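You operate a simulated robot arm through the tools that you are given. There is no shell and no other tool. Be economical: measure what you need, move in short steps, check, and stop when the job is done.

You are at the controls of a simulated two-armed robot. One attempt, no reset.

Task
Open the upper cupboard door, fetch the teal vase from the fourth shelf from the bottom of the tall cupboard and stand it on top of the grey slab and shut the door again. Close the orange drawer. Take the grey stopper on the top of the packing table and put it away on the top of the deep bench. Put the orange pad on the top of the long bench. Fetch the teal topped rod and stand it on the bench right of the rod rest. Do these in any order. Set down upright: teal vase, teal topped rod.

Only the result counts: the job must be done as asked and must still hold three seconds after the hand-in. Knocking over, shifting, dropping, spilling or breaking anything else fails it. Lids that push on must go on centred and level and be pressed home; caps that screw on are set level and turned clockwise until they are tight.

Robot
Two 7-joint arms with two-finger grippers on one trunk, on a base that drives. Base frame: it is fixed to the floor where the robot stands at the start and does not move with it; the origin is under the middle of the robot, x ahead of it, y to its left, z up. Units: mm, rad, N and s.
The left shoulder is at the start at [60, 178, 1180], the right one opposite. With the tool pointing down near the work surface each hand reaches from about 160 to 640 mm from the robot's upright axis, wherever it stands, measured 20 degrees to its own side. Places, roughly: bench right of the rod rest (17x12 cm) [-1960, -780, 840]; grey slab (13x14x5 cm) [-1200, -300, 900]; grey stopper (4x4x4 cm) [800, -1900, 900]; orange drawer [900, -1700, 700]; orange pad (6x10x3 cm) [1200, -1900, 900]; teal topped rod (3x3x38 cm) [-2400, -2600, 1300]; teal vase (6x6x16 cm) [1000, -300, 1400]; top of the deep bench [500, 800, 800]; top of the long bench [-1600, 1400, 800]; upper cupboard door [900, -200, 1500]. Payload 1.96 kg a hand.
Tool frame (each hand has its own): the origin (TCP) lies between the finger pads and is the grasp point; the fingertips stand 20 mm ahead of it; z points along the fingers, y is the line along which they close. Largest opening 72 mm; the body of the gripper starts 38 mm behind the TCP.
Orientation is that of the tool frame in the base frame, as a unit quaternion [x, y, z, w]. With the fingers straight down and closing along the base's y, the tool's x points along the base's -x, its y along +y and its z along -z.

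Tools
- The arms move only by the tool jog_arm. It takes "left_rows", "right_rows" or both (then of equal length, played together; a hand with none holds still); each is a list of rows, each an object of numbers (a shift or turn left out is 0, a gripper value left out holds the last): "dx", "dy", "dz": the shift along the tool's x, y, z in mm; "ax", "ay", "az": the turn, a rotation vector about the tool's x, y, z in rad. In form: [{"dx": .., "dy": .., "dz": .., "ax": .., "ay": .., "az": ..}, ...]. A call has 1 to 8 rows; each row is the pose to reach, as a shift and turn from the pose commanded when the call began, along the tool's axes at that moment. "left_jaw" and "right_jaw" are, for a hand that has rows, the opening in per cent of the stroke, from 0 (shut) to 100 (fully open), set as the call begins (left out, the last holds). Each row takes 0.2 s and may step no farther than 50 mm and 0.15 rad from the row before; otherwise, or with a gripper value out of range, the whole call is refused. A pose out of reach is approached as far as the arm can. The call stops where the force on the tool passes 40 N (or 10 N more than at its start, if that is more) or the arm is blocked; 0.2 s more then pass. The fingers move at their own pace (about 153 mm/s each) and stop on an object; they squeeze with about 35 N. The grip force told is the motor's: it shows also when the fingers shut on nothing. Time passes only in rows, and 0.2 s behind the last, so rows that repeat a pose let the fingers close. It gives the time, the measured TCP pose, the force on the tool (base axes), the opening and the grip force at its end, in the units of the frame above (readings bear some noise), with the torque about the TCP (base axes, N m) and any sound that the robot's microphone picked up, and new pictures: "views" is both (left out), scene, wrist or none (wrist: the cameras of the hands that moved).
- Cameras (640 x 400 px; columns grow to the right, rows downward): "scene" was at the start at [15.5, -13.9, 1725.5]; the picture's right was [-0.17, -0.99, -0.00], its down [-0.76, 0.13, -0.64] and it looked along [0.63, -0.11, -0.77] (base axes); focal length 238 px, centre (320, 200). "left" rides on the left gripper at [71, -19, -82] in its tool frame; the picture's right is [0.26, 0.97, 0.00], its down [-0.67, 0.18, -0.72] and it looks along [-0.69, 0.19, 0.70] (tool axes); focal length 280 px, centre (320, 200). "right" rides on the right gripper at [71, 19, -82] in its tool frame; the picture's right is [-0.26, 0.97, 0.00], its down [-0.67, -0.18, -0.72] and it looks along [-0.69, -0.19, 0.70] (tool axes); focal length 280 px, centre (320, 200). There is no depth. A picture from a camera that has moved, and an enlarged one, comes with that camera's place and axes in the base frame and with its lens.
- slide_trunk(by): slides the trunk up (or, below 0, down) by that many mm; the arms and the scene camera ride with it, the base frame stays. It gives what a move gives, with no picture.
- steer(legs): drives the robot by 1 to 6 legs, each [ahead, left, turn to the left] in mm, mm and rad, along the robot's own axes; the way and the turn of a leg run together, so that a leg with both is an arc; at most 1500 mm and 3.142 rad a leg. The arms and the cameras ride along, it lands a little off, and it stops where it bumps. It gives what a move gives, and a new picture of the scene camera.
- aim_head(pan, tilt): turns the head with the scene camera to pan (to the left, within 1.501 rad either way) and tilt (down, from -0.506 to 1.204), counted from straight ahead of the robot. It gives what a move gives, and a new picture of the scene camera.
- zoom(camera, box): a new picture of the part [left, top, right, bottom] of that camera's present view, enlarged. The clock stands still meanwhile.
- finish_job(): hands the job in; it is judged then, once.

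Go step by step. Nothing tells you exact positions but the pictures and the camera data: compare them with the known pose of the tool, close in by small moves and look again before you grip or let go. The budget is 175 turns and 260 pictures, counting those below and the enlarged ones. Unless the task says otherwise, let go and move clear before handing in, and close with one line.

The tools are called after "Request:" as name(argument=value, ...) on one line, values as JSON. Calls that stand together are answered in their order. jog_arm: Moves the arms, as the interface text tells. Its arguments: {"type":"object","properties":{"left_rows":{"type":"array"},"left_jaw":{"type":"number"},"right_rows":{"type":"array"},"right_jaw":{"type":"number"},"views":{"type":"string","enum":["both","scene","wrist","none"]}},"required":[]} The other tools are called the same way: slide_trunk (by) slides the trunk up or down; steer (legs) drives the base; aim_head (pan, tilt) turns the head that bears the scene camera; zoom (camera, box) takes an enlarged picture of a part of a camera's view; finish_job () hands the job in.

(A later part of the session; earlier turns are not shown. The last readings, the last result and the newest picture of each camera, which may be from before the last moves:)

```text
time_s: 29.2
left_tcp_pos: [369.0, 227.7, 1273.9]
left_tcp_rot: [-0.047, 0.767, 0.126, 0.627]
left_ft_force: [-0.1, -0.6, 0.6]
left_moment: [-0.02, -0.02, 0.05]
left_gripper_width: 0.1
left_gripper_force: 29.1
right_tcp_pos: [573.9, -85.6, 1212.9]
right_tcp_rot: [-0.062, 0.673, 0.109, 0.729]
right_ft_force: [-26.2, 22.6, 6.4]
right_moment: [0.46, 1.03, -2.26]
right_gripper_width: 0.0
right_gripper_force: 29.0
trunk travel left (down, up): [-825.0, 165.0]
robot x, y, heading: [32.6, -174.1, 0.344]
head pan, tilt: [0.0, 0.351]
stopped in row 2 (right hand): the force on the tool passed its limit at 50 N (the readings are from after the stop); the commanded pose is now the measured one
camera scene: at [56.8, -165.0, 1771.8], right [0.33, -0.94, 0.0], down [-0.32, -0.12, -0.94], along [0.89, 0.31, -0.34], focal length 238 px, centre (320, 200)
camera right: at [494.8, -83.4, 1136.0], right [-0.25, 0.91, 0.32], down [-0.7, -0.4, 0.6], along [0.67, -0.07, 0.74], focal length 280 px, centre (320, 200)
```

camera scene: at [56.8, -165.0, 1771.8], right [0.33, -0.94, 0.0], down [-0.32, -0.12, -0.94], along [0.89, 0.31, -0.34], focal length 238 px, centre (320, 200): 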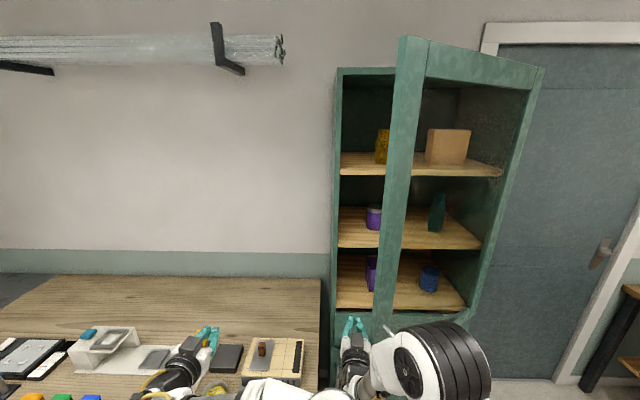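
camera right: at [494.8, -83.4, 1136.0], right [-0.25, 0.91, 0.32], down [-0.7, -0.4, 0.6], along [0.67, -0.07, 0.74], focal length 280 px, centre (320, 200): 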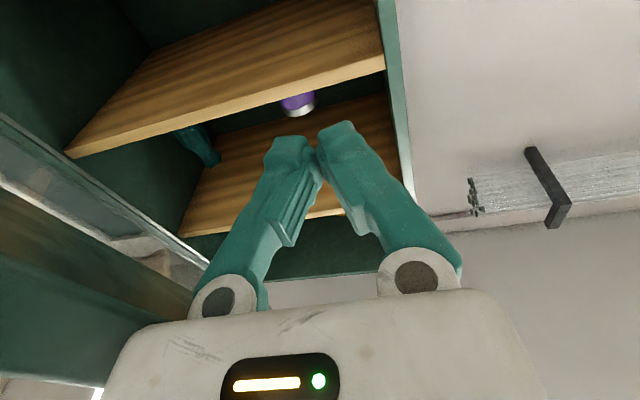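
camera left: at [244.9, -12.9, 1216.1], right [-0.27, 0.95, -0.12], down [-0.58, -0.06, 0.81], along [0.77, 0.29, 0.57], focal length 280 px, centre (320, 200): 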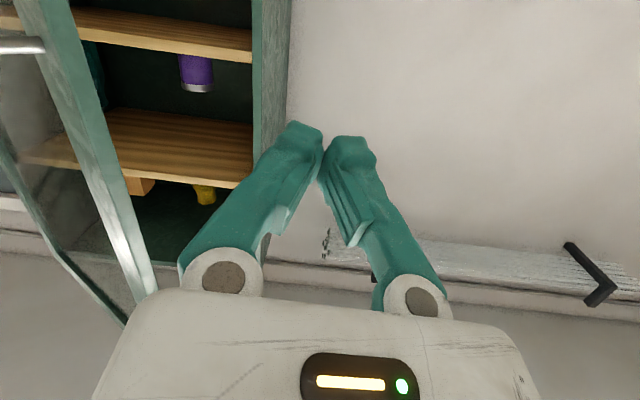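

The right elbow outside blocks the door. I free the hand, back the base off, and will push with the left arm stretched ahead.

Request:
jog_arm(right_rows=[{"dy": 20}, {"dy": 45}], views="none")

Request:
steer(legs=[[-260, 0, -0.014]])

Request:
jog_arm(left_rows=[{"dz": 35, "dy": -10}, {"dz": 70, "dy": -20}, {"dz": 105, "dy": -30}, {"dz": 140, "dy": -40}, {"dz": 175, "dy": -50}, {"dz": 210, "dy": -60}, {"dz": 240, "dy": -70}], right_rows=[{"dz": -25}, {"dz": -50}, {"dz": -75, "dx": 20}, {"dz": -100, "dx": 40}, {"dz": -100, "dx": 60}, {"dz": -100, "dx": 80}, {"dz": -100, "dx": 100}], views="scene")

```text
time_s: 29.8
left_tcp_pos: [372.0, 226.1, 1272.3]
left_tcp_rot: [-0.047, 0.768, 0.126, 0.626]
left_ft_force: [-0.9, 0.4, 0.4]
left_moment: [0.0, 0.01, 0.0]
left_gripper_width: 0.0
left_gripper_force: 29.6
right_tcp_pos: [568.5, -48.5, 1211.9]
right_tcp_rot: [-0.059, 0.673, 0.104, 0.73]
right_ft_force: [0.2, 0.5, 0.4]
right_moment: [-0.02, 0.02, 0.04]
right_gripper_width: 0.0
right_gripper_force: 29.6
trunk travel left (down, up): [-825.0, 165.0]
robot x, y, heading: [27.7, -176.6, 0.338]
head pan, tilt: [0.0, 0.351]
```

```text
time_s: 31.6
left_tcp_pos: [137.1, 135.1, 1272.5]
left_tcp_rot: [-0.04, 0.769, 0.121, 0.626]
left_ft_force: [0.5, -0.6, 0.0]
left_moment: [0.03, 0.03, 0.0]
left_gripper_width: 0.0
left_gripper_force: 29.9
right_tcp_pos: [326.7, -141.8, 1212.3]
right_tcp_rot: [-0.053, 0.674, 0.099, 0.73]
right_ft_force: [0.2, -0.2, 0.5]
right_moment: [-0.02, -0.02, 0.0]
right_gripper_width: 0.1
right_gripper_force: 29.2
trunk travel left (down, up): [-825.0, 165.0]
robot x, y, heading: [-214.1, -258.6, 0.318]
head pan, tilt: [0.0, 0.351]
camera scene: at [-182.0, -252.1, 1771.3], right [0.32, -0.95, 0.0], down [-0.33, -0.11, -0.94], along [0.89, 0.3, -0.34], focal length 238 px, centre (320, 200)
```

scene: 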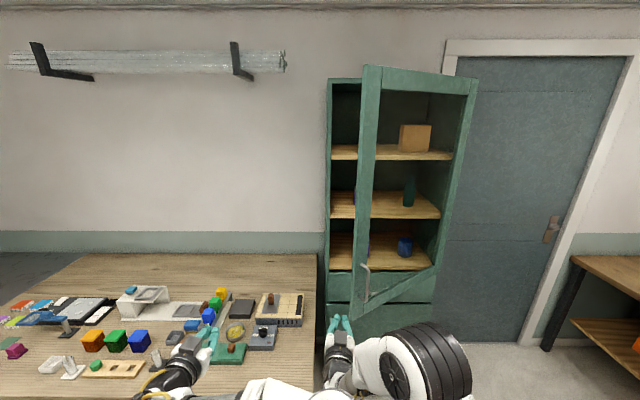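

```text
time_s: 33.2
left_tcp_pos: [380.3, 124.9, 1217.3]
left_tcp_rot: [-0.041, 0.769, 0.122, 0.626]
left_ft_force: [0.0, 0.2, 0.3]
left_moment: [-0.01, 0.02, 0.04]
left_gripper_width: 0.0
left_gripper_force: 29.7
right_tcp_pos: [235.0, -154.4, 1104.1]
right_tcp_rot: [-0.053, 0.674, 0.098, 0.73]
right_ft_force: [1.2, 0.2, -0.4]
right_moment: [-0.02, 0.0, -0.01]
right_gripper_width: 0.0
right_gripper_force: 29.4
trunk travel left (down, up): [-825.0, 165.0]
robot x, y, heading: [-215.5, -259.9, 0.321]
head pan, tilt: [0.0, 0.351]
camera scene: at [-181.5, -251.6, 1771.4], right [0.32, -0.95, 0.0], down [-0.33, -0.11, -0.94], along [0.89, 0.3, -0.34], focal length 238 px, centre (320, 200)
```

scene: 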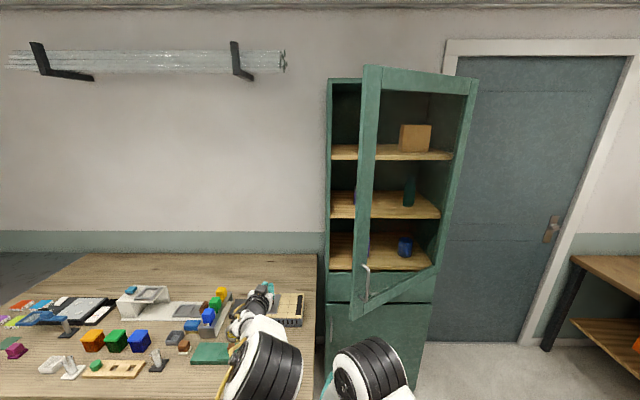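

Left hand is stretched at robot-frame (687,177). Drive it behind the door edge and start pushing by base moves along the arc.

Request:
steer(legs=[[120, 0, 0.005], [0, -255, 0]])

```text
time_s: 35.9
left_tcp_pos: [571.0, -73.0, 1217.4]
left_tcp_rot: [-0.044, 0.769, 0.125, 0.626]
left_ft_force: [0.2, 0.0, 0.6]
left_moment: [0.03, 0.03, 0.01]
left_gripper_width: 0.2
left_gripper_force: 30.0
right_tcp_pos: [429.0, -354.1, 1102.9]
right_tcp_rot: [-0.056, 0.673, 0.103, 0.73]
right_ft_force: [0.5, 0.8, -0.9]
right_moment: [0.02, 0.03, 0.0]
right_gripper_width: 0.1
right_gripper_force: 29.7
trunk travel left (down, up): [-825.0, 165.0]
robot x, y, heading: [-17.7, -465.6, 0.328]
head pan, tilt: [0.0, 0.351]
camera scene: at [12.5, -454.9, 1771.4], right [0.33, -0.95, 0.0], down [-0.32, -0.11, -0.94], along [0.89, 0.31, -0.34], focal length 238 px, centre (320, 200)
```

scene: 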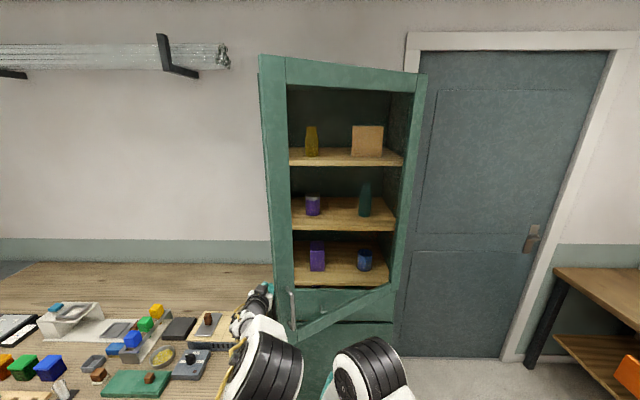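

Request:
steer(legs=[[-60, -70, 0], [-60, -70, 0]])

```text
time_s: 37.0
left_tcp_pos: [535.2, -123.1, 1212.5]
left_tcp_rot: [-0.052, 0.773, 0.135, 0.618]
left_ft_force: [-19.4, 11.8, -12.9]
left_moment: [0.41, -1.14, -1.49]
left_gripper_width: 0.0
left_gripper_force: 29.2
right_tcp_pos: [402.2, -414.0, 1104.1]
right_tcp_rot: [-0.058, 0.672, 0.105, 0.73]
right_ft_force: [0.1, -1.0, 0.1]
right_moment: [0.02, -0.01, 0.02]
right_gripper_width: 0.0
right_gripper_force: 29.0
trunk travel left (down, up): [-825.0, 165.0]
robot x, y, heading: [-46.6, -527.0, 0.334]
head pan, tilt: [0.0, 0.351]
stopped in leg 1: the force on the tool passed its limit at 47 N (the readings are from after the stop); the commanded pose is now the measured one
camera scene: at [-15.0, -517.3, 1771.1], right [0.33, -0.94, 0.0], down [-0.32, -0.11, -0.94], along [0.89, 0.31, -0.34], focal length 238 px, centre (320, 200)
```

scene: 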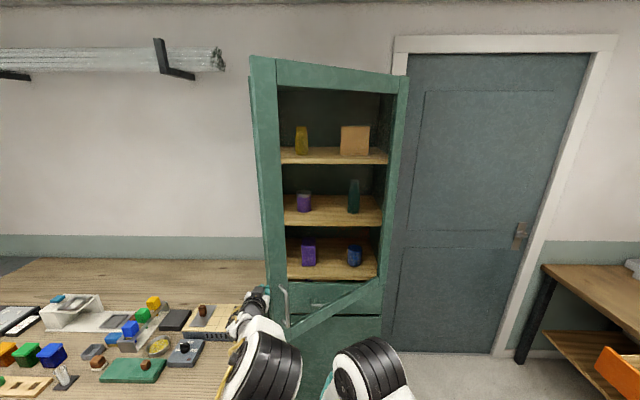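

Force direction says the hand is on the edge end face, not behind it. Check the wrist view.

Request:
zoom(camera="left", box=[0, 0, 640, 400])

Request:
zoom(camera="scene", box=[200, 240, 360, 400])

```text
1.00 times, centred on (320, 200) of left (not enlarged: the box is as wide or as high as the picture)
camera zoom: at [445.7, -156.4, 1157.4], right [-0.3, 0.95, -0.11], down [-0.56, -0.08, 0.82], along [0.77, 0.31, 0.56], focal length 280 px, centre (320, 200)
```

zoom: 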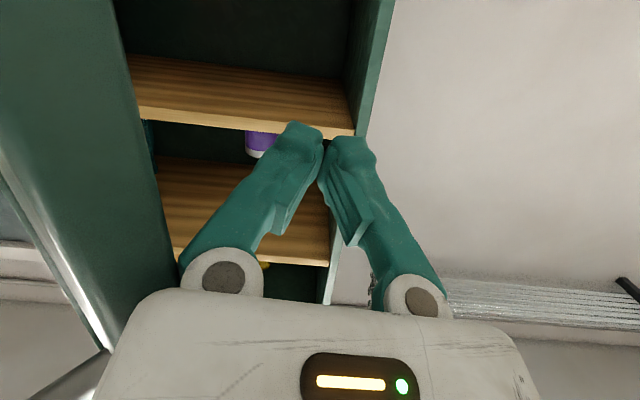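

```text
2.50 times, centred on (280, 320) of scene
camera zoom: at [-15.0, -517.3, 1771.1], right [0.33, -0.94, 0.0], down [-0.32, -0.11, -0.94], along [0.89, 0.31, -0.34], focal length 596 px, centre (420, -100)
```

zoom: 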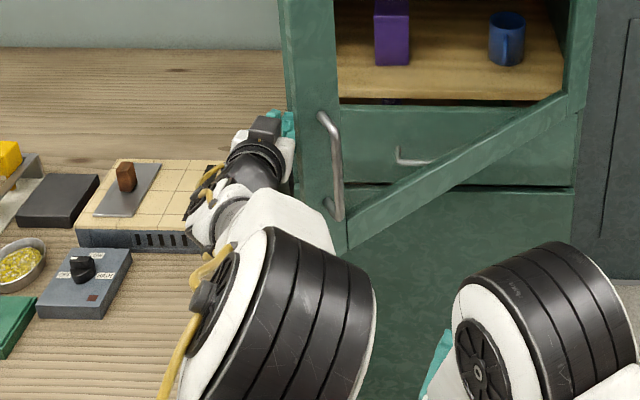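

Back off, go further in, and turn the hand to point right so that the fingers hook behind the stile.

Request:
steer(legs=[[0, 50, 0], [70, 0, 0]])

Request:
jog_arm(left_rows=[{"ax": 0.14}, {"ax": 0.28}, {"ax": 0.42}, {"ax": 0.56}, {"ax": 0.7}], views="both")

```text
time_s: 38.5
left_tcp_pos: [588.2, -57.3, 1214.5]
left_tcp_rot: [-0.049, 0.771, 0.132, 0.621]
left_ft_force: [0.0, 0.1, -0.5]
left_moment: [0.01, 0.03, 0.0]
left_gripper_width: 0.0
left_gripper_force: 29.7
right_tcp_pos: [453.1, -345.5, 1104.1]
right_tcp_rot: [-0.056, 0.672, 0.104, 0.731]
right_ft_force: [0.3, 0.5, 0.2]
right_moment: [-0.01, 0.04, 0.0]
right_gripper_width: 0.2
right_gripper_force: 29.7
trunk travel left (down, up): [-825.0, 165.0]
robot x, y, heading: [8.4, -456.3, 0.336]
head pan, tilt: [0.0, 0.351]
camera scene: at [35.9, -448.4, 1771.5], right [0.33, -0.94, 0.0], down [-0.32, -0.11, -0.94], along [0.89, 0.31, -0.34], focal length 238 px, centre (320, 200)
```

scene: 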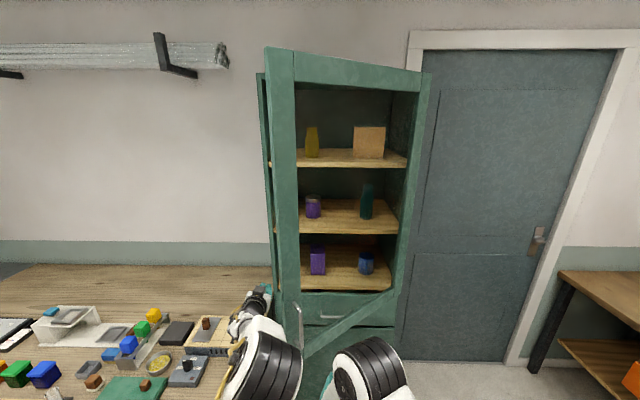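

```text
time_s: 39.7
left_tcp_pos: [590.7, -55.0, 1214.8]
left_tcp_rot: [0.165, 0.77, -0.141, 0.6]
left_ft_force: [-1.1, 0.4, 0.0]
left_moment: [0.0, 0.03, -0.02]
left_gripper_width: 0.0
left_gripper_force: 29.5
right_tcp_pos: [454.4, -342.9, 1103.8]
right_tcp_rot: [-0.057, 0.674, 0.103, 0.729]
right_ft_force: [-0.3, 0.2, 0.0]
right_moment: [0.0, 0.01, -0.04]
right_gripper_width: 0.0
right_gripper_force: 29.5
trunk travel left (down, up): [-825.0, 165.0]
robot x, y, heading: [5.9, -456.2, 0.337]
head pan, tilt: [0.0, 0.351]
camera scene: at [38.7, -446.0, 1771.3], right [0.33, -0.94, 0.0], down [-0.33, -0.11, -0.94], along [0.89, 0.31, -0.34], focal length 238 px, centre (320, 200)
camera left: at [493.9, -32.1, 1165.4], right [0.35, 0.9, -0.27], down [-0.4, 0.41, 0.82], along [0.85, -0.18, 0.5], focal length 280 px, centre (320, 200)
```

scene: 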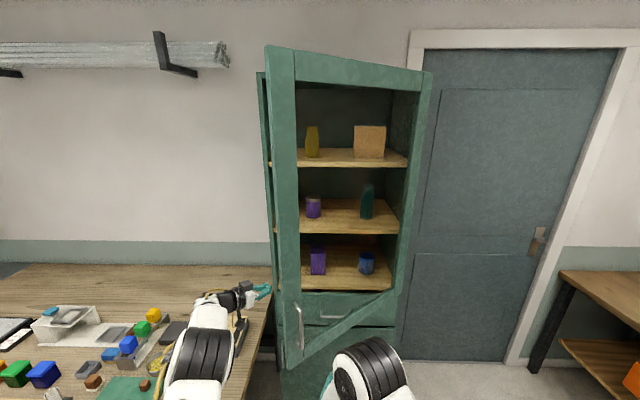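
left: 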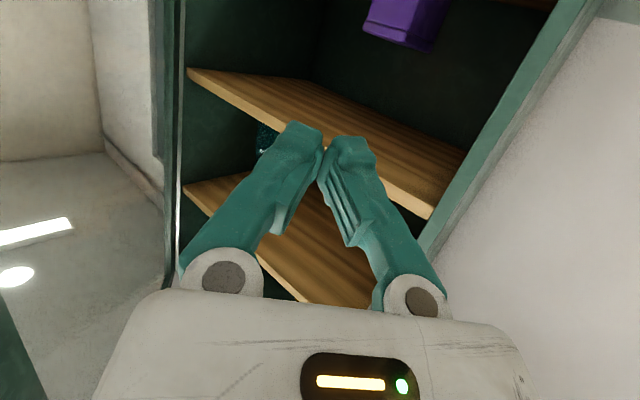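

Hand now points to the right behind the door. Move base right 110, then pull back.

Request:
steer(legs=[[0, -110, 0], [-60, -20, 0], [-60, -60, 0]])

```text
time_s: 42.1
left_tcp_pos: [539.5, -274.4, 1215.4]
left_tcp_rot: [0.167, 0.77, -0.141, 0.6]
left_ft_force: [-0.6, 0.5, 0.6]
left_moment: [0.01, 0.04, 0.0]
left_gripper_width: 0.2
left_gripper_force: 29.7
right_tcp_pos: [402.1, -563.4, 1103.8]
right_tcp_rot: [-0.058, 0.673, 0.105, 0.73]
right_ft_force: [0.4, -0.3, 0.8]
right_moment: [0.01, -0.01, -0.01]
right_gripper_width: 0.0
right_gripper_force: 29.8
trunk travel left (down, up): [-825.0, 165.0]
robot x, y, heading: [-42.7, -675.0, 0.337]
head pan, tilt: [0.0, 0.351]
camera scene: at [-13.6, -666.8, 1771.4], right [0.33, -0.94, 0.0], down [-0.32, -0.11, -0.94], along [0.89, 0.31, -0.34], focal length 238 px, centre (320, 200)
```

scene: 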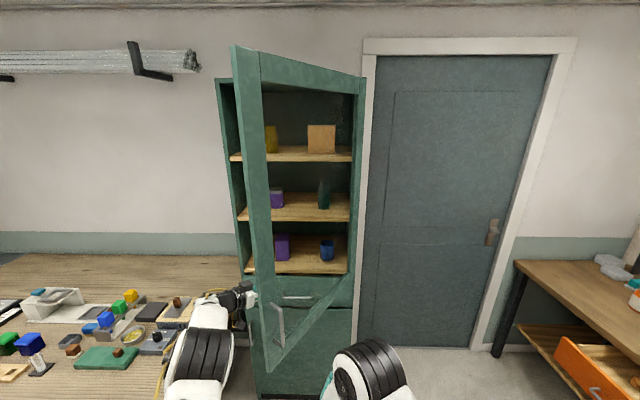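

The hook works. Continue along the arc.

Request:
steer(legs=[[-63, -73, 0], [-51, -89, 0], [-32, -97, 0]])

```text
time_s: 44.8
left_tcp_pos: [489.0, -567.8, 1215.8]
left_tcp_rot: [0.166, 0.769, -0.141, 0.601]
left_ft_force: [-0.4, -0.2, 0.3]
left_moment: [-0.04, 0.02, 0.01]
left_gripper_width: 0.0
left_gripper_force: 29.7
right_tcp_pos: [352.9, -857.3, 1103.6]
right_tcp_rot: [-0.057, 0.674, 0.104, 0.729]
right_ft_force: [-0.2, 0.1, -0.2]
right_moment: [0.0, 0.0, 0.04]
right_gripper_width: 0.0
right_gripper_force: 29.4
trunk travel left (down, up): [-825.0, 165.0]
robot x, y, heading: [-93.2, -972.1, 0.338]
head pan, tilt: [0.0, 0.351]
camera scene: at [-63.7, -960.7, 1771.3], right [0.33, -0.94, 0.0], down [-0.32, -0.11, -0.94], along [0.89, 0.31, -0.34], focal length 238 px, centre (320, 200)
```

scene: 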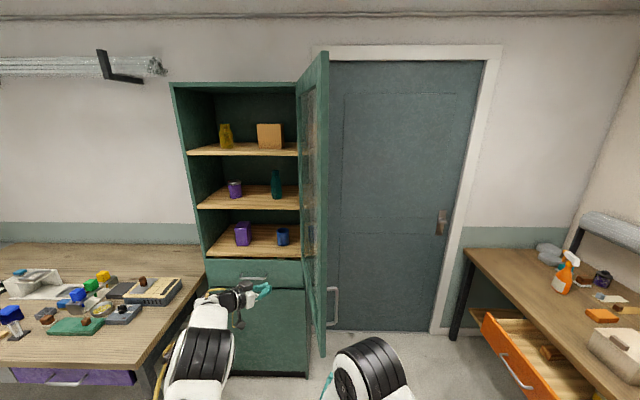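

The door is at about 90°. I push it a bit further, then move left, clear.

Request:
steer(legs=[[0, -110, 0], [20, -70, 0], [-20, 150, 0]])

```text
time_s: 47.6
left_tcp_pos: [499.5, -602.2, 1215.8]
left_tcp_rot: [0.166, 0.769, -0.14, 0.601]
left_ft_force: [0.2, 0.0, -0.1]
left_moment: [0.01, -0.02, 0.03]
left_gripper_width: 0.0
left_gripper_force: 29.3
right_tcp_pos: [363.7, -891.0, 1104.0]
right_tcp_rot: [-0.058, 0.674, 0.104, 0.729]
right_ft_force: [-0.7, 0.5, -0.6]
right_moment: [-0.04, 0.01, -0.01]
right_gripper_width: 0.3
right_gripper_force: 29.7
trunk travel left (down, up): [-825.0, 165.0]
robot x, y, heading: [-82.1, -1004.7, 0.337]
head pan, tilt: [0.0, 0.351]
camera scene: at [-52.2, -995.5, 1771.4], right [0.33, -0.94, 0.0], down [-0.32, -0.11, -0.94], along [0.89, 0.31, -0.34], focal length 238 px, centre (320, 200)
```

scene: 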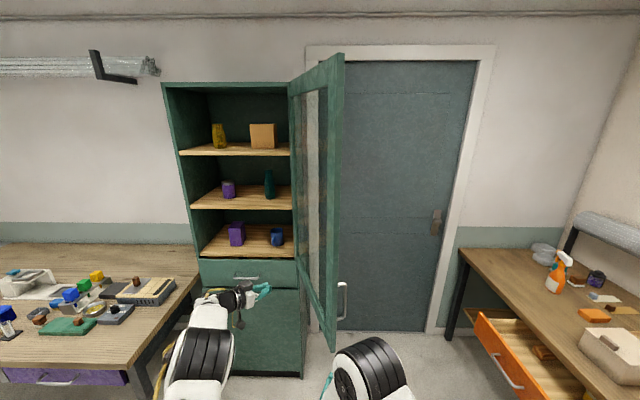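

Door is past 90°. Move left in front of the cupboard, raise the trunk, stow the left arm.

Request:
steer(legs=[[0, 494, 0]])

Request:
slide_trunk(by=160)

Request:
jog_arm(left_rows=[{"dz": -30, "dy": -11, "ax": -0.09}, {"dz": -60, "dy": -22, "ax": -0.18}, {"dz": -90, "dy": -34, "ax": -0.27}, {"dz": -120, "dy": -45, "ax": -0.36}, {"dz": -150, "dy": -56, "ax": -0.45}, {"dz": -180, "dy": -68, "ax": -0.54}, {"dz": -210, "dy": -80, "ax": -0.63}, {"dz": -241, "dy": -90, "ax": -0.7}], views="scene")

```text
time_s: 50.5
left_tcp_pos: [332.0, -129.2, 1216.9]
left_tcp_rot: [0.164, 0.77, -0.139, 0.6]
left_ft_force: [-0.2, 0.4, -0.6]
left_moment: [-0.01, -0.03, 0.0]
left_gripper_width: 0.0
left_gripper_force: 30.1
right_tcp_pos: [197.3, -418.2, 1104.8]
right_tcp_rot: [-0.058, 0.673, 0.106, 0.73]
right_ft_force: [-0.2, -0.2, 0.0]
right_moment: [0.0, 0.02, 0.0]
right_gripper_width: 0.5
right_gripper_force: 29.6
trunk travel left (down, up): [-825.0, 165.0]
robot x, y, heading: [-253.6, -532.5, 0.342]
head pan, tilt: [0.0, 0.351]
camera scene: at [-218.9, -524.3, 1771.4], right [0.34, -0.94, 0.0], down [-0.32, -0.12, -0.94], along [0.88, 0.31, -0.34], focal length 238 px, centre (320, 200)
```

scene: 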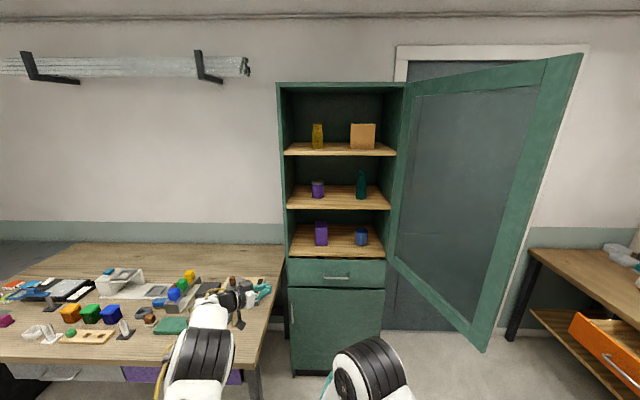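

```text
time_s: 52.4
left_tcp_pos: [332.0, -129.3, 1375.1]
left_tcp_rot: [0.163, 0.77, -0.139, 0.601]
left_ft_force: [-0.4, -0.3, -0.3]
left_moment: [0.04, 0.02, 0.01]
left_gripper_width: 0.0
left_gripper_force: 29.2
right_tcp_pos: [196.6, -418.0, 1262.5]
right_tcp_rot: [-0.059, 0.673, 0.105, 0.729]
right_ft_force: [-0.9, -0.1, 0.5]
right_moment: [0.02, -0.01, -0.02]
right_gripper_width: 0.0
right_gripper_force: 29.6
trunk travel left (down, up): [-985.0, 5.0]
robot x, y, heading: [-253.3, -534.2, 0.341]
head pan, tilt: [0.0, 0.351]
```

```text
time_s: 54.2
left_tcp_pos: [80.9, -114.4, 1435.3]
left_tcp_rot: [-0.052, 0.771, 0.134, 0.62]
left_ft_force: [-0.6, 0.2, 0.3]
left_moment: [0.03, -0.03, -0.04]
left_gripper_width: 0.2
left_gripper_force: 29.4
right_tcp_pos: [194.7, -418.2, 1264.5]
right_tcp_rot: [-0.059, 0.673, 0.105, 0.73]
right_ft_force: [0.4, -0.5, 0.4]
right_moment: [-0.03, 0.02, 0.04]
right_gripper_width: 0.0
right_gripper_force: 30.0
trunk travel left (down, up): [-985.0, 5.0]
robot x, y, heading: [-251.6, -531.9, 0.343]
head pan, tilt: [0.0, 0.351]
camera scene: at [-221.7, -524.7, 1931.4], right [0.34, -0.94, 0.0], down [-0.32, -0.11, -0.94], along [0.89, 0.32, -0.34], focal length 238 px, centre (320, 200)
```

scene: 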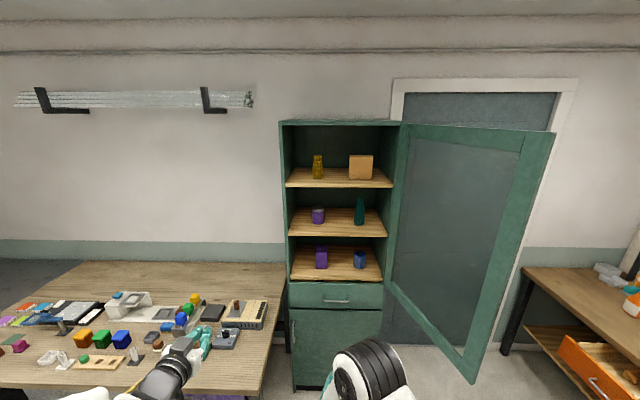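

Door is wide open. Pre-pose the right hand: stretched, level, at vase height.

Request:
jog_arm(right_rows=[{"dz": 27, "dy": -17, "dx": -17, "ax": -0.03, "ay": 0.02}, {"dz": 55, "dy": -34, "dx": -35, "ax": -0.06, "ay": 0.04}, {"dz": 82, "dy": -51, "dx": -52, "ax": -0.09, "ay": 0.06}, {"dz": 110, "dy": -69, "dx": -70, "ax": -0.116, "ay": 0.085}, {"dz": 137, "dy": -86, "dx": -87, "ax": -0.116, "ay": 0.085}, {"dz": 165, "dy": -103, "dx": -105, "ax": -0.116, "ay": 0.085}, {"dz": 192, "dy": -120, "dx": -122, "ax": -0.116, "ay": 0.085}, {"dz": 220, "dy": -137, "dx": -139, "ax": -0.116, "ay": 0.085}], right_jaw=100, views="both")

Request:
zoom(camera="scene", box=[280, 170, 400, 250])

```text
time_s: 56.0
left_tcp_pos: [82.1, -113.6, 1435.0]
left_tcp_rot: [-0.052, 0.771, 0.134, 0.62]
left_ft_force: [-0.6, 0.8, -0.4]
left_moment: [0.02, 0.03, -0.01]
left_gripper_width: 0.1
left_gripper_force: 29.3
right_tcp_pos: [434.0, -510.4, 1413.9]
right_tcp_rot: [-0.106, 0.697, 0.143, 0.695]
right_ft_force: [0.0, -0.7, 0.2]
right_moment: [0.0, 0.0, 0.04]
right_gripper_width: 72.4
right_gripper_force: 0.0
trunk travel left (down, up): [-985.0, 5.0]
robot x, y, heading: [-249.8, -536.2, 0.341]
head pan, tilt: [0.0, 0.351]
camera scene: at [-218.3, -524.8, 1931.3], right [0.34, -0.94, 0.0], down [-0.32, -0.11, -0.94], along [0.88, 0.32, -0.34], focal length 238 px, centre (320, 200)
camera right: at [349.6, -518.0, 1343.2], right [-0.33, 0.89, 0.31], down [-0.6, -0.45, 0.66], along [0.73, 0.03, 0.68], focal length 280 px, centre (320, 200)
```

scene: 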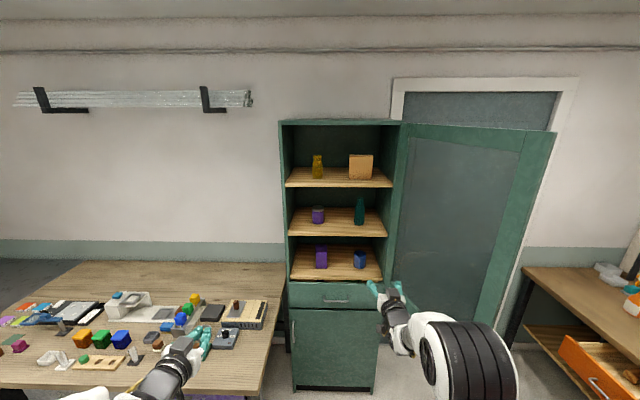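
right: 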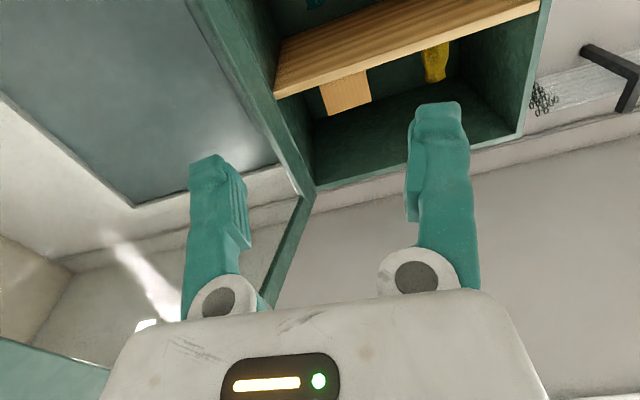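

```text
5.00 times, centred on (340, 210) of scene
camera zoom: at [-218.3, -524.8, 1931.3], right [0.34, -0.94, 0.0], down [-0.32, -0.11, -0.94], along [0.88, 0.32, -0.34], focal length 1192 px, centre (220, 150)
```

zoom: 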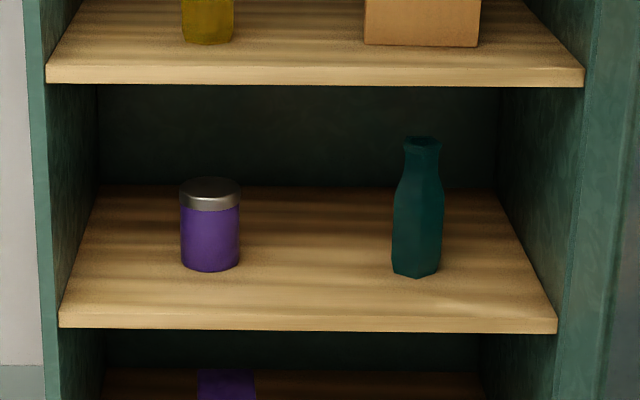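

Vase body is widest up to ~z 1408; I'll grip at z≈1398. Drive forward part way.

Request:
steer(legs=[[330, -32, -0.008]])

Request:
jog_arm(right_rows=[{"dx": 8, "dz": 30}, {"dx": 15, "dz": 60}, {"dx": 15, "dz": 90}], views="both")

```text
time_s: 58.1
left_tcp_pos: [403.1, -42.1, 1434.9]
left_tcp_rot: [-0.048, 0.77, 0.13, 0.622]
left_ft_force: [0.7, -0.4, -0.8]
left_moment: [0.02, 0.0, -0.01]
left_gripper_width: 0.0
left_gripper_force: 29.2
right_tcp_pos: [749.5, -440.3, 1415.2]
right_tcp_rot: [-0.101, 0.696, 0.138, 0.697]
right_ft_force: [0.3, -0.4, 0.6]
right_moment: [0.02, 0.0, 0.01]
right_gripper_width: 72.2
right_gripper_force: 0.0
trunk travel left (down, up): [-985.0, 5.0]
robot x, y, heading: [66.9, -459.4, 0.331]
head pan, tilt: [0.0, 0.351]
camera scene: at [96.2, -448.0, 1931.5], right [0.33, -0.95, 0.0], down [-0.32, -0.11, -0.94], along [0.89, 0.31, -0.34], focal length 238 px, centre (320, 200)
```

scene: 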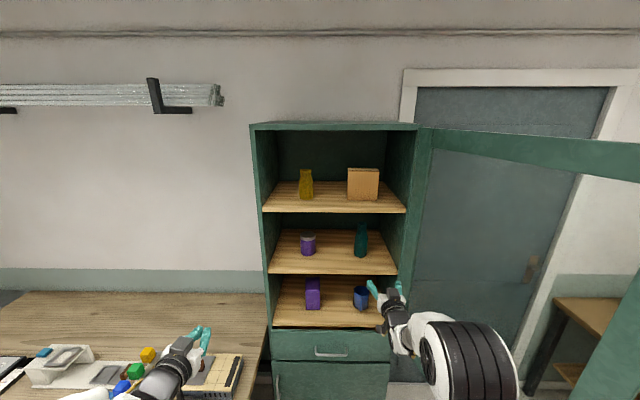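

```text
time_s: 58.9
left_tcp_pos: [406.3, -41.4, 1435.6]
left_tcp_rot: [-0.047, 0.772, 0.13, 0.62]
left_ft_force: [0.9, -0.5, -0.5]
left_moment: [0.03, 0.04, -0.01]
left_gripper_width: 0.2
left_gripper_force: 29.4
right_tcp_pos: [838.5, -408.8, 1398.3]
right_tcp_rot: [-0.102, 0.697, 0.138, 0.696]
right_ft_force: [0.3, 0.2, 0.6]
right_moment: [0.0, -0.02, -0.03]
right_gripper_width: 72.2
right_gripper_force: 0.1
trunk travel left (down, up): [-985.0, 5.0]
robot x, y, heading: [72.7, -455.0, 0.331]
head pan, tilt: [0.0, 0.351]
camera scene: at [101.7, -446.8, 1931.3], right [0.33, -0.95, 0.0], down [-0.33, -0.11, -0.94], along [0.89, 0.31, -0.34], focal length 238 px, centre (320, 200)
camera right: at [754.2, -414.9, 1327.1], right [-0.32, 0.89, 0.31], down [-0.61, -0.45, 0.66], along [0.73, 0.02, 0.69], focal length 280 px, centre (320, 200)
```

scene: 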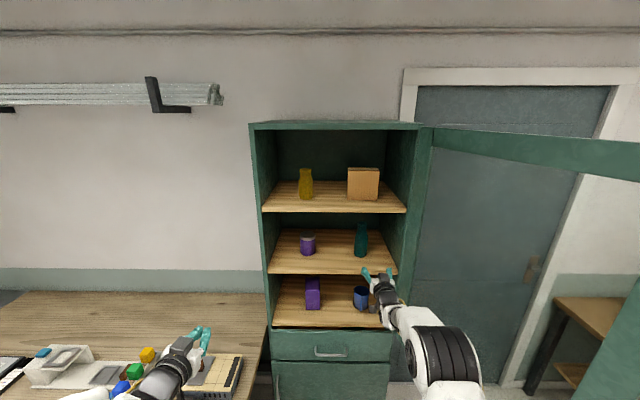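
right: 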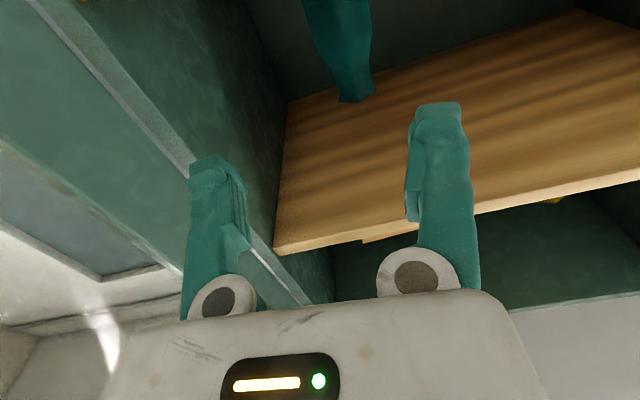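

Vase seems at robot-frame ahead 935–985, left −186; the hand at (739, −205). Advance 120, left 18 and look.

Request:
steer(legs=[[120, 18, 0]])

Request:
zoom(camera="right", box=[0, 0, 640, 400])

Request:
zoom(camera="scene", box=[260, 200, 460, 380])

```text
time_s: 60.2
left_tcp_pos: [511.7, 14.6, 1435.7]
left_tcp_rot: [-0.048, 0.771, 0.131, 0.622]
left_ft_force: [-0.8, -1.4, -0.5]
left_moment: [0.0, 0.04, 0.02]
left_gripper_width: 0.1
left_gripper_force: 29.8
right_tcp_pos: [942.1, -354.1, 1399.0]
right_tcp_rot: [-0.101, 0.696, 0.14, 0.697]
right_ft_force: [0.2, 0.0, 0.2]
right_moment: [0.0, 0.01, 0.01]
right_gripper_width: 72.0
right_gripper_force: 0.1
trunk travel left (down, up): [-985.0, 5.0]
robot x, y, heading: [176.9, -401.2, 0.327]
head pan, tilt: [0.0, 0.351]
camera scene: at [204.6, -393.0, 1931.5], right [0.32, -0.95, 0.0], down [-0.32, -0.11, -0.94], along [0.89, 0.31, -0.34], focal length 238 px, centre (320, 200)
```

scene: 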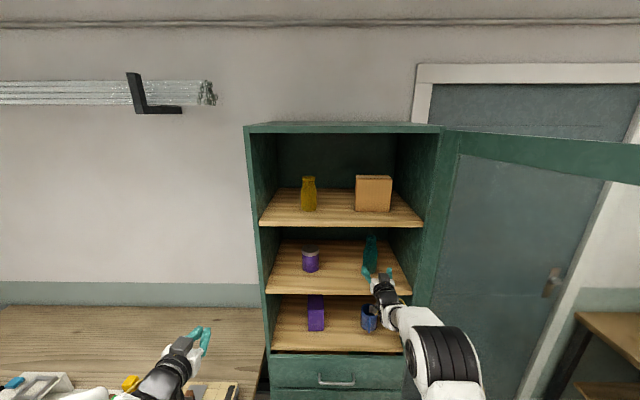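

```text
1.00 times, centred on (320, 200) of right (not enlarged: the box is as wide or as high as the picture)
camera zoom: at [858.6, -360.9, 1329.1], right [-0.32, 0.89, 0.31], down [-0.61, -0.45, 0.66], along [0.73, 0.02, 0.69], focal length 280 px, centre (320, 200)
```

zoom: 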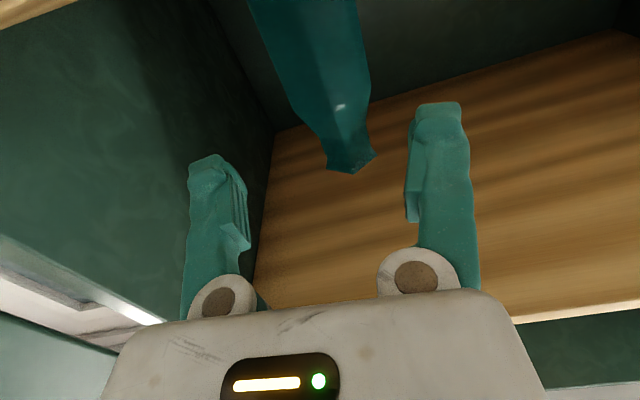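

```text
2.22 times, centred on (360, 290) of scene
camera zoom: at [204.6, -393.0, 1931.5], right [0.32, -0.95, 0.0], down [-0.32, -0.11, -0.94], along [0.89, 0.31, -0.34], focal length 530 px, centre (231, 0)
```

zoom: 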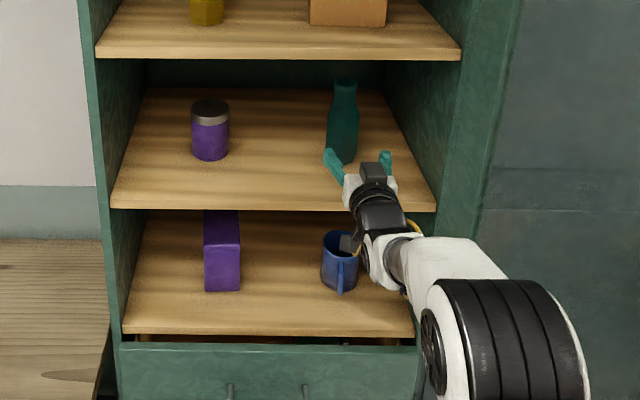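

Triangulation gives the vase axis at (1049,−319), almost exactly in line with the tool, 112 mm ahead. Advance.

Request:
steer(legs=[[70, 0, 0]])

Request:
zoom(camera="right", box=[0, 0, 640, 400])

```text
time_s: 61.3
left_tcp_pos: [580.5, 36.1, 1434.3]
left_tcp_rot: [-0.047, 0.772, 0.128, 0.621]
left_ft_force: [0.2, -0.7, -0.4]
left_moment: [0.02, 0.0, 0.01]
left_gripper_width: 0.1
left_gripper_force: 29.2
right_tcp_pos: [1007.7, -332.8, 1395.3]
right_tcp_rot: [-0.101, 0.702, 0.139, 0.691]
right_ft_force: [0.1, -0.4, -1.1]
right_moment: [0.0, -0.02, 0.02]
right_gripper_width: 72.0
right_gripper_force: 0.0
trunk travel left (down, up): [-985.0, 5.0]
robot x, y, heading: [238.7, -379.1, 0.329]
head pan, tilt: [0.0, 0.351]
stopped in leg 1: the force on the tool passed its limit at 221 N (the readings are from after the stop); the commanded pose is now the measured one
camera scene: at [273.9, -369.0, 1931.3], right [0.32, -0.95, 0.0], down [-0.33, -0.11, -0.94], along [0.89, 0.3, -0.34], focal length 238 px, centre (320, 200)
```

scene: 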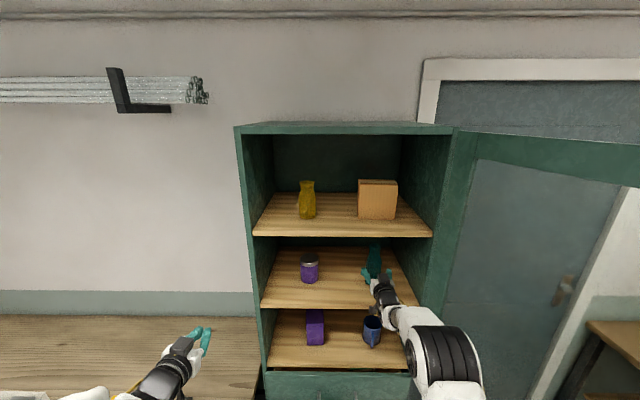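

```text
1.00 times, centred on (320, 200) of right (not enlarged: the box is as wide or as high as the picture)
camera zoom: at [923.7, -339.2, 1326.0], right [-0.32, 0.9, 0.31], down [-0.6, -0.44, 0.67], along [0.74, 0.02, 0.68], focal length 280 px, centre (320, 200)
```

zoom: 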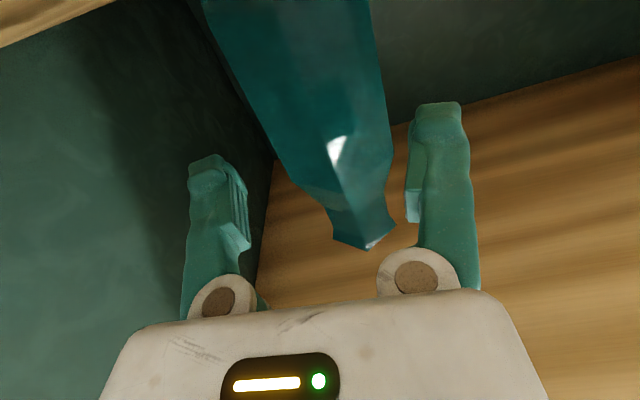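

The camera body below the hand probably touched the shelf edge. I back off and tilt the hand nose-down 0.45 so the camera rides higher.

Request:
steer(legs=[[-100, 0, 0]])

Request:
jog_arm(right_rows=[{"ay": 0.12}, {"ay": 0.24}, {"ay": 0.36}, {"ay": 0.45}, {"ay": 0.45, "dx": -5}], views="both")

Request:
zoom(camera="scene", box=[260, 200, 460, 380])

```text
time_s: 62.5
left_tcp_pos: [487.8, 6.5, 1433.0]
left_tcp_rot: [-0.046, 0.773, 0.128, 0.619]
left_ft_force: [0.2, 0.1, 0.1]
left_moment: [0.01, 0.01, 0.02]
left_gripper_width: 0.0
left_gripper_force: 29.9
right_tcp_pos: [915.7, -362.1, 1393.0]
right_tcp_rot: [-0.102, 0.702, 0.138, 0.691]
right_ft_force: [0.3, 0.4, -0.3]
right_moment: [0.01, 0.0, -0.01]
right_gripper_width: 72.1
right_gripper_force: 0.0
trunk travel left (down, up): [-985.0, 5.0]
robot x, y, heading: [146.3, -409.8, 0.328]
head pan, tilt: [0.0, 0.351]
camera scene: at [182.2, -400.3, 1931.2], right [0.32, -0.95, 0.0], down [-0.33, -0.11, -0.94], along [0.89, 0.3, -0.35], focal length 238 px, centre (320, 200)
```

scene: 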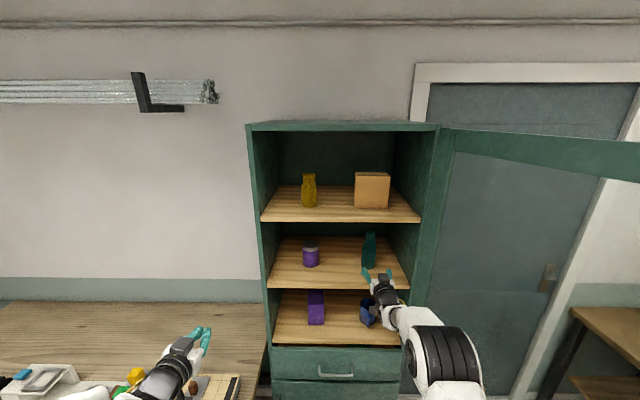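

```text
time_s: 63.7
left_tcp_pos: [485.3, 4.5, 1434.0]
left_tcp_rot: [-0.047, 0.772, 0.129, 0.62]
left_ft_force: [0.7, 0.9, -0.2]
left_moment: [0.04, 0.0, -0.01]
left_gripper_width: 0.0
left_gripper_force: 29.3
right_tcp_pos: [912.1, -363.4, 1399.4]
right_tcp_rot: [-0.13, 0.838, 0.112, 0.518]
right_ft_force: [-0.2, -0.7, -0.8]
right_moment: [0.03, 0.02, -0.02]
right_gripper_width: 72.0
right_gripper_force: 0.0
trunk travel left (down, up): [-985.0, 5.0]
robot x, y, heading: [143.0, -412.9, 0.333]
head pan, tilt: [0.0, 0.351]
camera scene: at [177.9, -401.4, 1931.3], right [0.32, -0.95, 0.0], down [-0.33, -0.11, -0.94], along [0.89, 0.3, -0.34], focal length 238 px, centre (320, 200)
camera right: at [807.2, -380.0, 1373.5], right [-0.21, 0.93, 0.29], down [-0.25, -0.33, 0.91], along [0.95, 0.12, 0.3], focal length 280 px, centre (320, 200)
```

scene: 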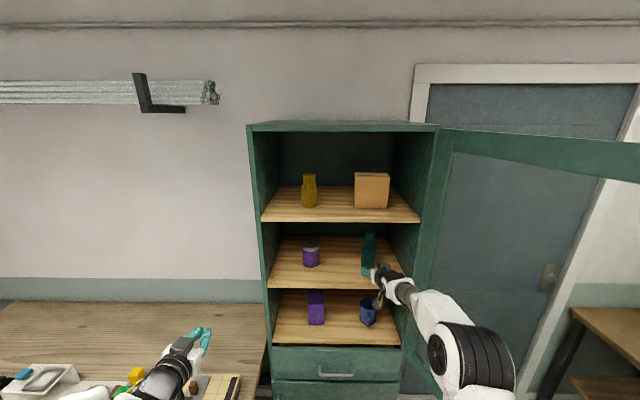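
right: 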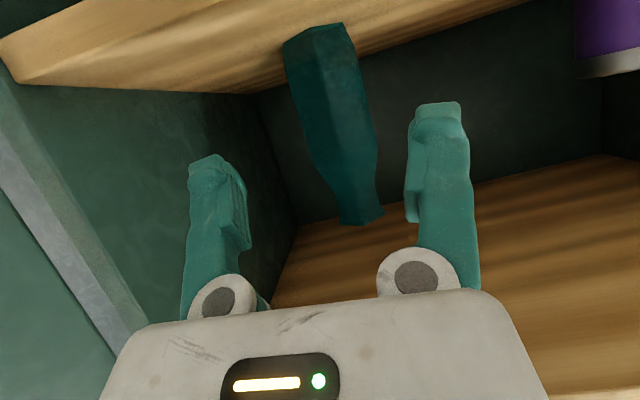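

```text
2.22 times, centred on (360, 290) of scene
camera zoom: at [177.9, -401.4, 1931.3], right [0.32, -0.95, 0.0], down [-0.33, -0.11, -0.94], along [0.89, 0.3, -0.34], focal length 530 px, centre (231, 0)
```

zoom: 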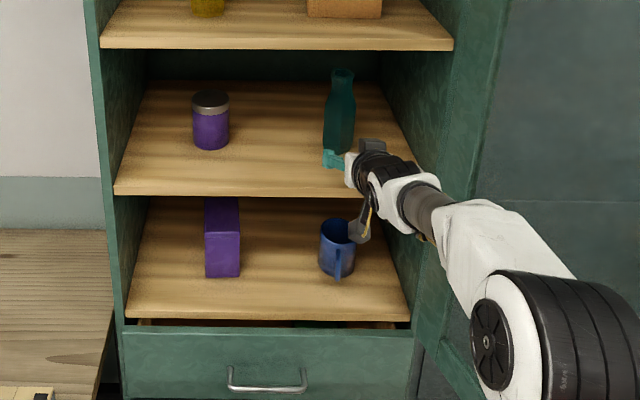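

Shelf top is near z 1322, camera box now clears it. Advance 125 in line with the vase.

Request:
steer(legs=[[85, -4, -0.005]])

Request:
zoom(camera="right", box=[0, 0, 640, 400])

```text
time_s: 64.8
left_tcp_pos: [558.2, 24.6, 1437.1]
left_tcp_rot: [-0.045, 0.77, 0.128, 0.623]
left_ft_force: [-1.2, -1.1, -0.3]
left_moment: [-0.01, -0.02, -0.02]
left_gripper_width: 0.0
left_gripper_force: 29.5
right_tcp_pos: [985.2, -345.0, 1405.2]
right_tcp_rot: [-0.127, 0.837, 0.111, 0.521]
right_ft_force: [-0.6, 0.2, 0.7]
right_moment: [-0.02, 0.0, -0.03]
right_gripper_width: 72.1
right_gripper_force: 0.1
trunk travel left (down, up): [-985.0, 5.0]
robot x, y, heading: [224.9, -390.4, 0.329]
head pan, tilt: [0.0, 0.351]
camera scene: at [247.5, -381.5, 1931.6], right [0.32, -0.95, 0.0], down [-0.32, -0.11, -0.94], along [0.89, 0.3, -0.34], focal length 238 px, centre (320, 200)
```

scene: 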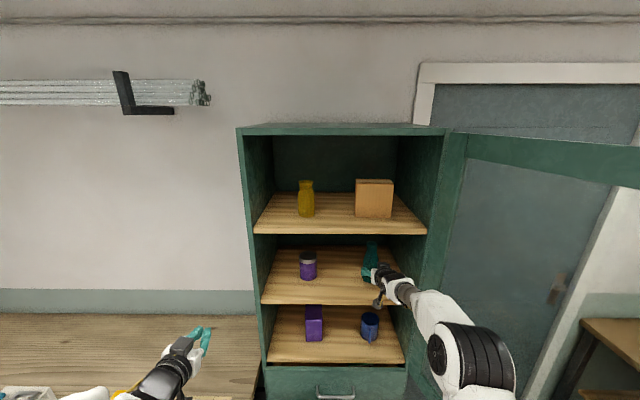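

```text
1.00 times, centred on (320, 200) of right (not enlarged: the box is as wide or as high as the picture)
camera zoom: at [880.6, -361.8, 1378.1], right [-0.21, 0.94, 0.29], down [-0.26, -0.34, 0.91], along [0.94, 0.12, 0.31], focal length 280 px, centre (320, 200)
```

zoom: 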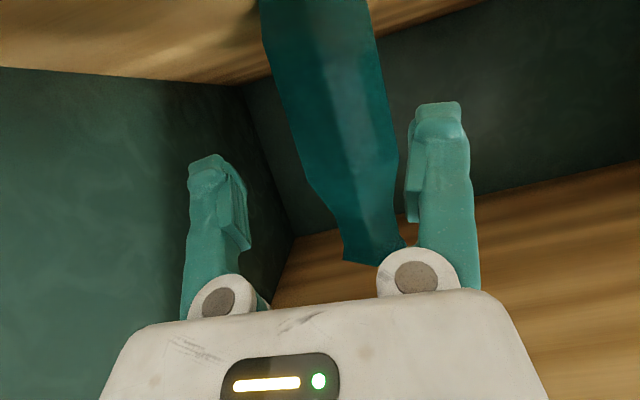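

Aligned; vase axis ~70 mm ahead. Last approach with the base.

Request:
steer(legs=[[62, 3, 0]])

Request:
zoom(camera="right", box=[0, 0, 640, 400])

```text
time_s: 65.7
left_tcp_pos: [616.2, 46.0, 1437.7]
left_tcp_rot: [-0.046, 0.77, 0.13, 0.623]
left_ft_force: [-0.2, -0.5, 0.4]
left_moment: [-0.02, 0.01, 0.01]
left_gripper_width: 0.2
left_gripper_force: 29.4
right_tcp_pos: [1043.3, -324.6, 1406.4]
right_tcp_rot: [-0.128, 0.836, 0.112, 0.522]
right_ft_force: [-1.5, -0.3, 0.1]
right_moment: [0.01, 0.01, -0.01]
right_gripper_width: 71.9
right_gripper_force: 0.2
trunk travel left (down, up): [-985.0, 5.0]
robot x, y, heading: [287.3, -369.7, 0.329]
head pan, tilt: [0.0, 0.351]
camera scene: at [304.2, -361.2, 1931.6], right [0.32, -0.95, 0.0], down [-0.32, -0.11, -0.94], along [0.89, 0.3, -0.34], focal length 238 px, centre (320, 200)
```

scene: 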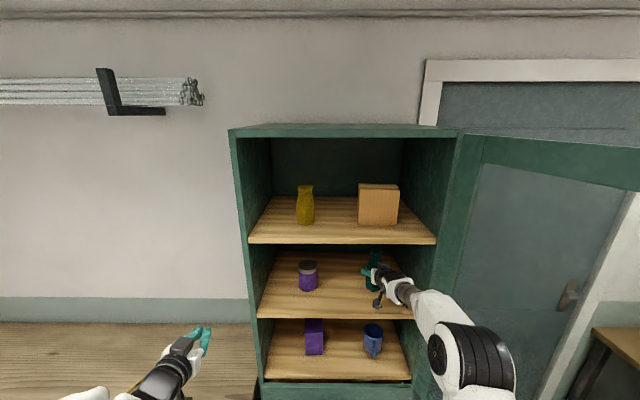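

```text
1.00 times, centred on (320, 200) of right (not enlarged: the box is as wide or as high as the picture)
camera zoom: at [937.5, -341.1, 1378.5], right [-0.21, 0.93, 0.29], down [-0.26, -0.34, 0.91], along [0.94, 0.11, 0.31], focal length 280 px, centre (320, 200)
```

zoom: 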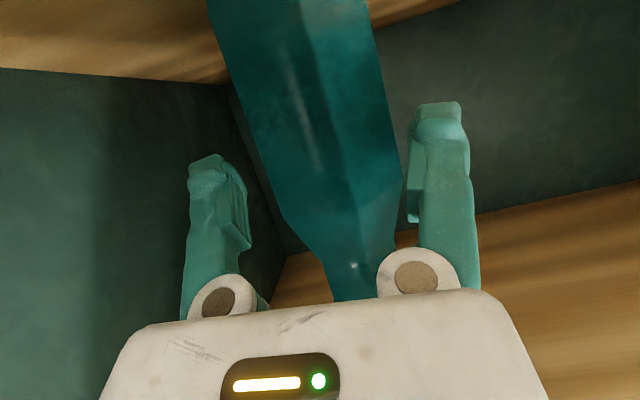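

The vase is between the fingers. Close and check.

Request:
jog_arm(right_rows=[{"dz": 6, "dx": -3}, {"dz": 6, "dx": -3}, {"dz": 6, "dx": -3}], right_jaw=0, views="wrist")

```text
time_s: 66.5
left_tcp_pos: [620.4, 48.6, 1436.5]
left_tcp_rot: [-0.046, 0.772, 0.128, 0.621]
left_ft_force: [0.3, 0.1, 0.3]
left_moment: [0.02, 0.02, 0.02]
left_gripper_width: 0.0
left_gripper_force: 29.8
right_tcp_pos: [1053.5, -318.1, 1403.2]
right_tcp_rot: [-0.129, 0.837, 0.112, 0.52]
right_ft_force: [0.7, -0.1, 13.3]
right_moment: [-0.14, -0.55, 0.05]
right_gripper_width: 55.7
right_gripper_force: 35.0
trunk travel left (down, up): [-985.0, 5.0]
robot x, y, heading: [285.4, -367.0, 0.323]
head pan, tilt: [0.0, 0.351]
camera right: at [949.4, -334.8, 1376.5], right [-0.21, 0.94, 0.29], down [-0.26, -0.33, 0.91], along [0.94, 0.12, 0.31], focal length 280 px, centre (320, 200)
```

right: 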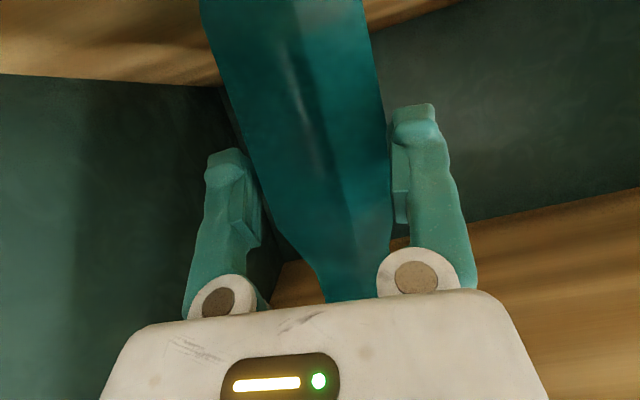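

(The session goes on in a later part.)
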